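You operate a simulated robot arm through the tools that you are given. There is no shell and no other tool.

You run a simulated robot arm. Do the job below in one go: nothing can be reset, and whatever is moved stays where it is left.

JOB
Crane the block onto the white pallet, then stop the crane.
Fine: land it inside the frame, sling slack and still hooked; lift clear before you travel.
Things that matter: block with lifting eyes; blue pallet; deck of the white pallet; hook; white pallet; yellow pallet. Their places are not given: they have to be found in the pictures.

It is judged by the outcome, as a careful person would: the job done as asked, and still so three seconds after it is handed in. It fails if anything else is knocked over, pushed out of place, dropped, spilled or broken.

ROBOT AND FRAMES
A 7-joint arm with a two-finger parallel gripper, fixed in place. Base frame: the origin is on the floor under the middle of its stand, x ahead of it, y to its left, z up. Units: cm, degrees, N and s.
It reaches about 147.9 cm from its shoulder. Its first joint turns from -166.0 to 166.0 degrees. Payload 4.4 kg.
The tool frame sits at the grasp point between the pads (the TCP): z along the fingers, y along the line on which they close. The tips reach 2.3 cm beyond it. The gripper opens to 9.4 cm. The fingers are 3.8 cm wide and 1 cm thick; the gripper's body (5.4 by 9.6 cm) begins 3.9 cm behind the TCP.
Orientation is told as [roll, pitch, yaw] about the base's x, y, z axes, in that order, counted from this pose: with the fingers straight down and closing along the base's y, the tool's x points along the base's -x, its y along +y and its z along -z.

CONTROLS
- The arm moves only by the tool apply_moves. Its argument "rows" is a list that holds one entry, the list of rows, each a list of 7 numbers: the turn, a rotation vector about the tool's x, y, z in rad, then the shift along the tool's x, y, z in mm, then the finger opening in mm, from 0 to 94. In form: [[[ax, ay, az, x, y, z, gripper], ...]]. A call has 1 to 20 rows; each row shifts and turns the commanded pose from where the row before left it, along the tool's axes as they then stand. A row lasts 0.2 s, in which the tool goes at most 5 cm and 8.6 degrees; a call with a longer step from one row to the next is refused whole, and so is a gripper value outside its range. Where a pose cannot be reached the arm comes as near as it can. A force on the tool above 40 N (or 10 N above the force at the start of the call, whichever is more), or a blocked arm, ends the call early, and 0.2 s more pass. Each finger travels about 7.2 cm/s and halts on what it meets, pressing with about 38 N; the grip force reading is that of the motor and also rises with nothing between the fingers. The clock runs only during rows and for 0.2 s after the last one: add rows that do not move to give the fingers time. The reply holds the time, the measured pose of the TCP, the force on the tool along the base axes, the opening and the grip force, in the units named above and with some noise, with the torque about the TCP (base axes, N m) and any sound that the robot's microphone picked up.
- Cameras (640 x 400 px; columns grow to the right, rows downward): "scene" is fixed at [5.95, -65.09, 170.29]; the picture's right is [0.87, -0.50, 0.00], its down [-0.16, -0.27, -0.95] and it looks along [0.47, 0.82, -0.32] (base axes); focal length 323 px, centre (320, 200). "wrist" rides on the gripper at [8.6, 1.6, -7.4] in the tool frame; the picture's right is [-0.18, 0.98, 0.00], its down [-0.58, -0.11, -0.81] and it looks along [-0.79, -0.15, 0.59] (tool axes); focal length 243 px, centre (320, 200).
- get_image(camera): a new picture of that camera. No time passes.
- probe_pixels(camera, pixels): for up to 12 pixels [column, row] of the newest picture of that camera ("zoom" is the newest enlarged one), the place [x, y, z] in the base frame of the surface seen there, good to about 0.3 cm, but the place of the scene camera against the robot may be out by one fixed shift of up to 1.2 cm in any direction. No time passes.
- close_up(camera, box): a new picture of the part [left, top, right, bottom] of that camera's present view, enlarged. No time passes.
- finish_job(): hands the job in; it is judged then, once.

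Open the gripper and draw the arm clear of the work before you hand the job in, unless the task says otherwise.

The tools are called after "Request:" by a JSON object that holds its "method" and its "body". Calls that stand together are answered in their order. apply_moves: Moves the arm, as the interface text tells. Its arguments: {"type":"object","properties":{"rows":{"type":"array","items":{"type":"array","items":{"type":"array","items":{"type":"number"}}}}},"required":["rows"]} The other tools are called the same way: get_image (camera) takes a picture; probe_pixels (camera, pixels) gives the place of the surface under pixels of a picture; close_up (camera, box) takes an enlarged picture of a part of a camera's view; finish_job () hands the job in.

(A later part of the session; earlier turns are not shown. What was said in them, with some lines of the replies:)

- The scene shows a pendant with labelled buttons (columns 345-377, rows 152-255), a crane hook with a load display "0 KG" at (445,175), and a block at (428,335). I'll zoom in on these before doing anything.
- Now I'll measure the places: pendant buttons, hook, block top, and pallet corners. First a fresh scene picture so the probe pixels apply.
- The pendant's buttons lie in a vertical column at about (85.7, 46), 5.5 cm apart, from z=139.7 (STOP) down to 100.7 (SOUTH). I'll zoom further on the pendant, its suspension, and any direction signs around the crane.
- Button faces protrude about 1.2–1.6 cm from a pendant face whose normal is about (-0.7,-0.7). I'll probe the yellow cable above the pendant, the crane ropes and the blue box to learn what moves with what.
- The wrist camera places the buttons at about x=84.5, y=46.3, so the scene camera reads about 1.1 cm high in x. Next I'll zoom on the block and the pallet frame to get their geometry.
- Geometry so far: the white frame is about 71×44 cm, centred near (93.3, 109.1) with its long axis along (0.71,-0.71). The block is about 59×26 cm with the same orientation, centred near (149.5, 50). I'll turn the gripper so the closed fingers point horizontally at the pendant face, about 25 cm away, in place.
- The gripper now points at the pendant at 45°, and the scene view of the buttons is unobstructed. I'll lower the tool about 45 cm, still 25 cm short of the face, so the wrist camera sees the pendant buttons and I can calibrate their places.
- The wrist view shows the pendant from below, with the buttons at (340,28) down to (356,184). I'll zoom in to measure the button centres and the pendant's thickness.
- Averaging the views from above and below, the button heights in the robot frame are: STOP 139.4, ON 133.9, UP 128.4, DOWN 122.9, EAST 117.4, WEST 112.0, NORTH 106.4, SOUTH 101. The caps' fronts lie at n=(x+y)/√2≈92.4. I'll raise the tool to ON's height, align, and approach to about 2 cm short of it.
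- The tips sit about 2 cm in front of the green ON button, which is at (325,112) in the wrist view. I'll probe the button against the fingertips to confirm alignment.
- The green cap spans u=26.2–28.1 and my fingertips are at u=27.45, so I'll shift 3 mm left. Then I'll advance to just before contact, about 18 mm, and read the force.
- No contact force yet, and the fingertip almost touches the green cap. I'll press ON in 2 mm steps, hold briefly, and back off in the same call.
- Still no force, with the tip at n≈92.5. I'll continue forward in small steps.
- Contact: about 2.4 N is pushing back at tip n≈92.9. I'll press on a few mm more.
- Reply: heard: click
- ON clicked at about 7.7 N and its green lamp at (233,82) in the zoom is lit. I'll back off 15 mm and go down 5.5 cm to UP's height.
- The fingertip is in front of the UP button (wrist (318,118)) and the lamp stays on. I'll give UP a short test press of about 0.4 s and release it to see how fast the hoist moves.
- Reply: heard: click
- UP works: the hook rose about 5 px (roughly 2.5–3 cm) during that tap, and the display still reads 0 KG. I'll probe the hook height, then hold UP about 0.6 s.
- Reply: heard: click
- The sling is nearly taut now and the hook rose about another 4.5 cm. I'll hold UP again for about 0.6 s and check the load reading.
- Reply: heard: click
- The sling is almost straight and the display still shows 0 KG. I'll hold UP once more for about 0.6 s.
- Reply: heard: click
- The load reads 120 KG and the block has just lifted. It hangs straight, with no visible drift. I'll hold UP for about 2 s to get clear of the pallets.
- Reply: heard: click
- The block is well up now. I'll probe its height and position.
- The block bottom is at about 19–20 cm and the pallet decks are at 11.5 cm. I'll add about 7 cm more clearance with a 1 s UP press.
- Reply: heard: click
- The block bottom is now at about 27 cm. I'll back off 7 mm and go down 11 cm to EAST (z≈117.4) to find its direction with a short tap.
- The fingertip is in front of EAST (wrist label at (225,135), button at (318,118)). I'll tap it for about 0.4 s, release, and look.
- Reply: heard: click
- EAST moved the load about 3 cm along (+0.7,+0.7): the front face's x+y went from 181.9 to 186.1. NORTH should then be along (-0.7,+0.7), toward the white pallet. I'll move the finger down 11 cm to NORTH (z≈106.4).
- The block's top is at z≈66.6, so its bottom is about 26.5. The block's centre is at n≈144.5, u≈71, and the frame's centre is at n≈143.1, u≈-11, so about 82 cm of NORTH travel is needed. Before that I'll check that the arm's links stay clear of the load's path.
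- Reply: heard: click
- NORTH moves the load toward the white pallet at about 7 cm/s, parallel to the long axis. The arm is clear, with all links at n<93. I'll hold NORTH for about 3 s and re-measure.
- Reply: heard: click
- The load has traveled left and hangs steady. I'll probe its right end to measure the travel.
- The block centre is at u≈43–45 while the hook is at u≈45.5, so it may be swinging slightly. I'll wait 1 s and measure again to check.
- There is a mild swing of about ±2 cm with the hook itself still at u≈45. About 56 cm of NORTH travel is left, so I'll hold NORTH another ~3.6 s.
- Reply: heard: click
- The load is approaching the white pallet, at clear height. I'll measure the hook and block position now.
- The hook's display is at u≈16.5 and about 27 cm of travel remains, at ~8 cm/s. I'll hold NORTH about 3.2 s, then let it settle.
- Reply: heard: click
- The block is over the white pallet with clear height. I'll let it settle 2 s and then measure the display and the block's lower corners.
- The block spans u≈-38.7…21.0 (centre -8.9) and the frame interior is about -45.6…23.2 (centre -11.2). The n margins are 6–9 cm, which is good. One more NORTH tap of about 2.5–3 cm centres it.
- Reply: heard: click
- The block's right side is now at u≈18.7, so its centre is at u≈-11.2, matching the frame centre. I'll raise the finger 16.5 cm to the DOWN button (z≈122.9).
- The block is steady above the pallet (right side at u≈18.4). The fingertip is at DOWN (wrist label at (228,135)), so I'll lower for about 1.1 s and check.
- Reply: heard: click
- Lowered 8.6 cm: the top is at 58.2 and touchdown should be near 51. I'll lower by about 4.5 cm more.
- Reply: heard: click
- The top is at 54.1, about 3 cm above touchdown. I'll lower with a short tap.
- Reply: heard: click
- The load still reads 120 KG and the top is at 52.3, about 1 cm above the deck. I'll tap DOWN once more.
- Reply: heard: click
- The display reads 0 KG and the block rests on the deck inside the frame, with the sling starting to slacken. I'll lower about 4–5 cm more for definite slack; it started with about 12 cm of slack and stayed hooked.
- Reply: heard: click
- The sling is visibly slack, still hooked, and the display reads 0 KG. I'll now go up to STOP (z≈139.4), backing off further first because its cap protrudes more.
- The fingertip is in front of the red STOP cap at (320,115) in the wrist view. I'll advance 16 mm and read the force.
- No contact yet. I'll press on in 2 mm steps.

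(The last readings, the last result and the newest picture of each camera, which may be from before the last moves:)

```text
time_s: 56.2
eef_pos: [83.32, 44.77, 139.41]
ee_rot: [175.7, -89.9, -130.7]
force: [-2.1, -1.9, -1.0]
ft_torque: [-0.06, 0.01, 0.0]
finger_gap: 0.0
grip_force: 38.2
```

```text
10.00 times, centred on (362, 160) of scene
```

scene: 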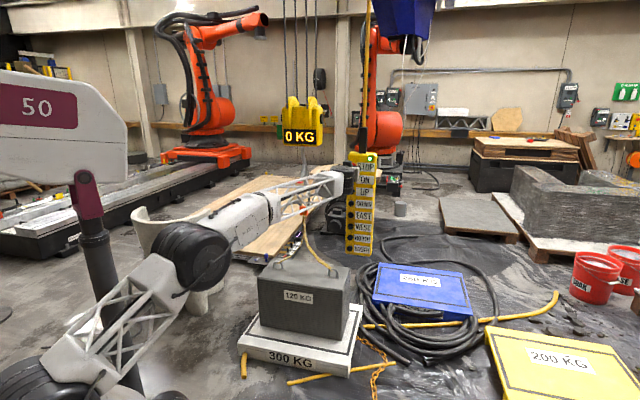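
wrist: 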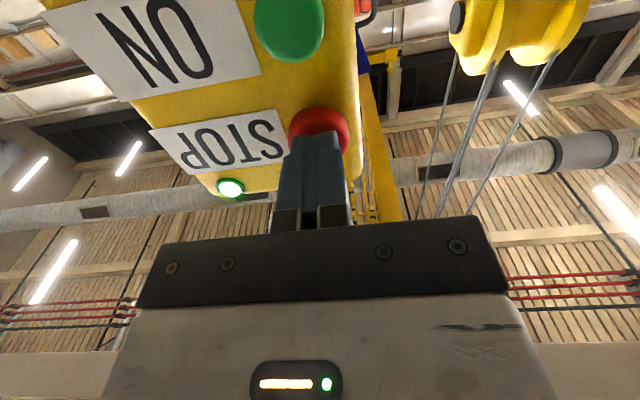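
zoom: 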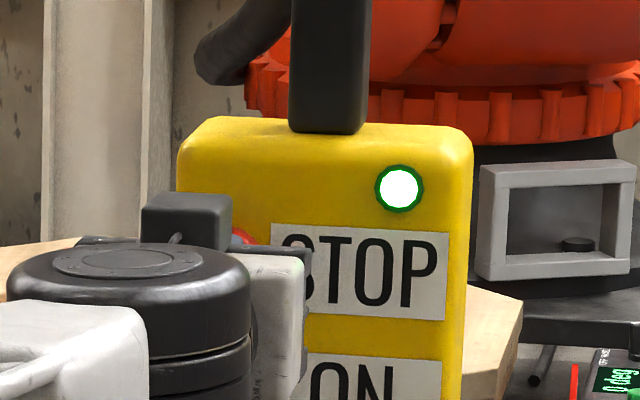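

Contact at about 2.8 N, and the lamp is still lit. I'll press a few mm more until it clicks.

Request:
{"method": "apply_moves", "body": {"rows": [[[0, 0, 0, 0, 0, 1.5, 0], [0, 0, 0, 0, 0, 1.5, 0], [0, 0, 0, 0, 0, 0, 0]]]}}

Request:
{"method": "close_up", "body": {"camera": "scene", "box": [330, 140, 394, 180]}}

```text
time_s: 57.0
eef_pos: [83.43, 44.93, 139.39]
ee_rot: [-179.5, -90.0, -135.5]
force: [-1.6, -4.6, 0.3]
ft_torque: [0.06, -0.01, -0.04]
finger_gap: 0.0
grip_force: 37.3
heard: click
```

```text
10.00 times, centred on (362, 160) of scene
```

zoom: 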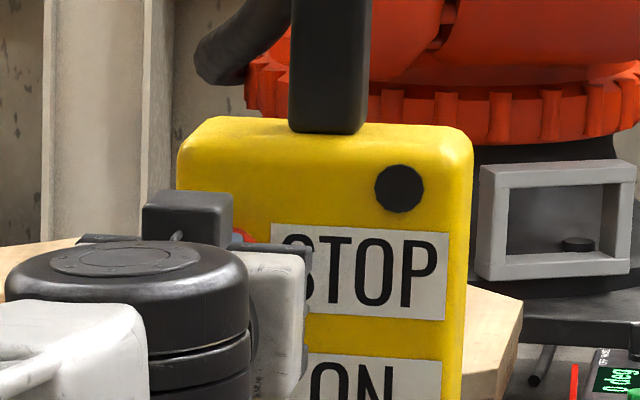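

STOP clicked and the lamp went dark, so the crane is stopped. I'll retract straight back from the pendant and open the gripper.

Request:
{"method": "apply_moves", "body": {"rows": [[[0, 0, 0, 0, 0, -20, 0], [0, 0, 0, 0, 0, -40, 0], [0, 0, 0, 0, 0, -40, 0], [0, 0, 0, 0, 0, -40, 0], [0, 0, 0, 0, 0, -40, 20], [0, 0, 0, 0, 0, -20, 50], [0, 0, 0, 0, 0, 0, 94], [0, 0, 0, 0, 0, 0, 94], [0, 0, 0, 0, 0, 0, 94], [0, 0, 0, 0, 0, 0, 94]]]}}

Request:
{"method": "get_image", "body": {"camera": "scene"}}

Request:
{"method": "close_up", "body": {"camera": "scene", "box": [220, 80, 400, 390]}}

Request:
{"method": "close_up", "body": {"camera": "scene", "box": [230, 250, 390, 390]}}

Request:
{"method": "close_up", "body": {"camera": "scene", "box": [270, 100, 390, 220]}}

```text
time_s: 59.2
eef_pos: [69.49, 30.83, 139.46]
ee_rot: [-179.6, -89.8, -135.4]
force: [-0.7, -1.2, 0.8]
ft_torque: [0.0, 0.01, 0.02]
finger_gap: 9.38
grip_force: 0.1
```

```text
taken
```

scene: 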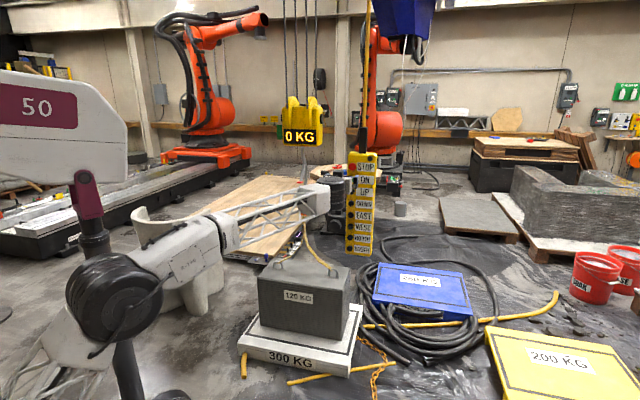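

```text
1.29 times, centred on (310, 235) of scene
```

zoom: 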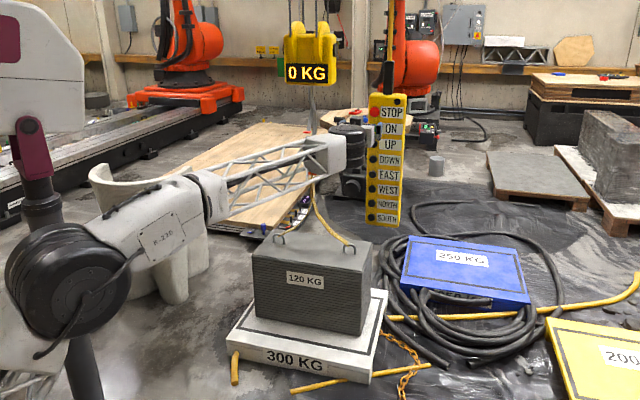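

```text
2.86 times, centred on (310, 320) of scene
```

zoom: 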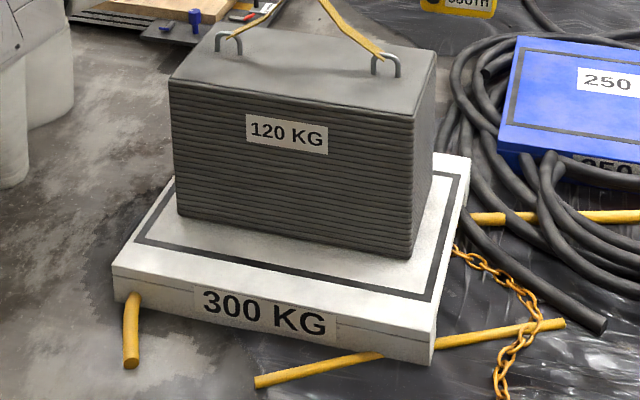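

```text
3.33 times, centred on (330, 160) of scene
```

zoom: 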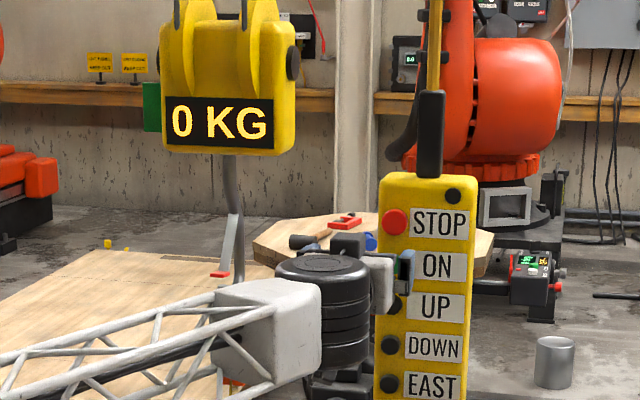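

The block sits within the dark frame with margins visible on the front, left and right, and the lamp is off. I'll draw the arm another ~16 cm back so I can see the hook and ring, then re-check.

Request:
{"method": "apply_moves", "body": {"rows": [[[0, 0, 0, 0, 0, -40, 94], [0, 0, 0, 0, 0, -40, 94], [0, 0, 0, 0, 0, -40, 94], [0, 0, 0, 0, 0, -40, 94], [0, 0, 0, 0, 0, 0, 94], [0, 0, 0, 0, 0, 0, 94]]]}}

Request:
{"method": "get_image", "body": {"camera": "scene"}}

Request:
{"method": "close_up", "body": {"camera": "scene", "box": [250, 90, 390, 290]}}

Request:
{"method": "get_image", "body": {"camera": "wrist"}}

```text
time_s: 60.6
eef_pos: [58.09, 19.48, 139.47]
ee_rot: [-171.7, -89.9, -143.2]
force: [0.9, 0.8, -0.3]
ft_torque: [-0.01, 0.0, -0.01]
finger_gap: 9.4
grip_force: 0.0
```

```text
taken
```

scene: 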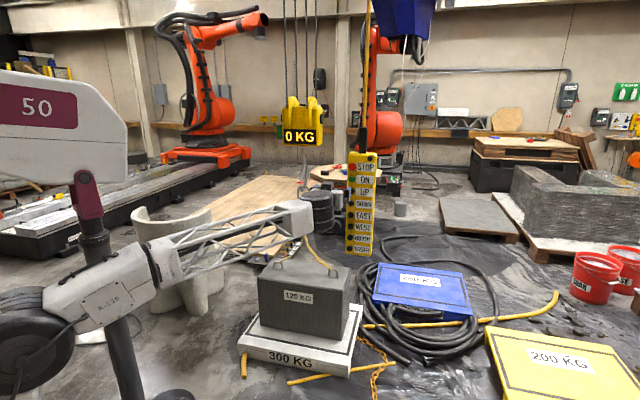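

```text
2.00 times, centred on (320, 190) of scene
```

zoom: 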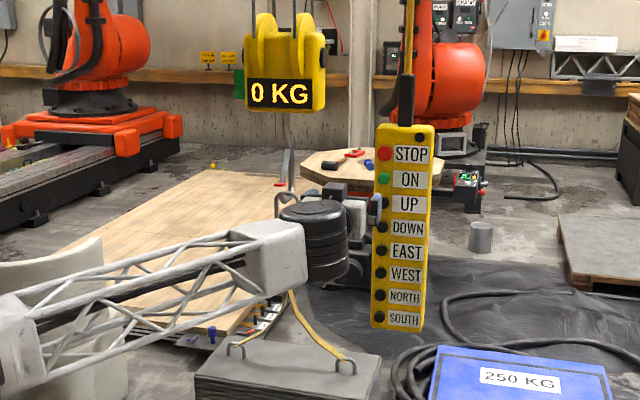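

```text
taken
```

wrist: 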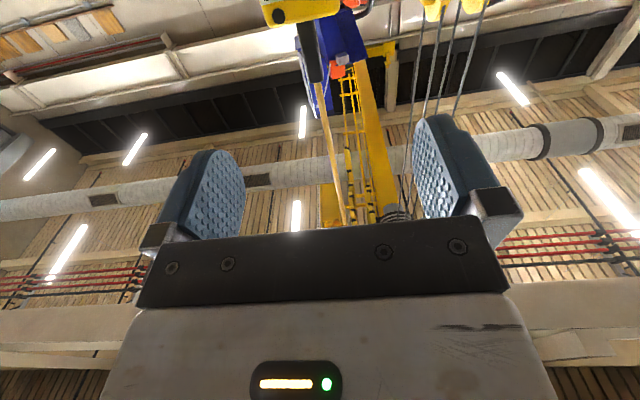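

The ring is still on the hook (zoom (288,200)), the sling is slack, the display reads 0 KG and the pendant lamp is off. The block lies inside the white pallet's frame with margins all round. The arm is clear with the gripper open, so I'm handing the job in.

Request:
{"method": "finish_job", "body": {}}

```text
The job is handed in.
```

The block is on the white pallet, inside the frame, and the crane is stopped. I've handed the job in.

- **Landing:** the block is clear of the frame line by roughly 4–5 cm at each end and 6–9 cm at the sides. These figures come from the scene camera's probes.
- **Sling:** it is slack, with the ring still on the hook. The hook's display reads 0 KG.
- **Lift:** the bottom of the block was at about 26 cm before I travelled, well above the pallet decks at 11.5 cm.
- **Crane:** STOP clicked and the lamp on the pendant (the crane's button box) went dark.
- **Surroundings:** nothing else was touched or moved that I could see. The arm is drawn back with the gripper open.
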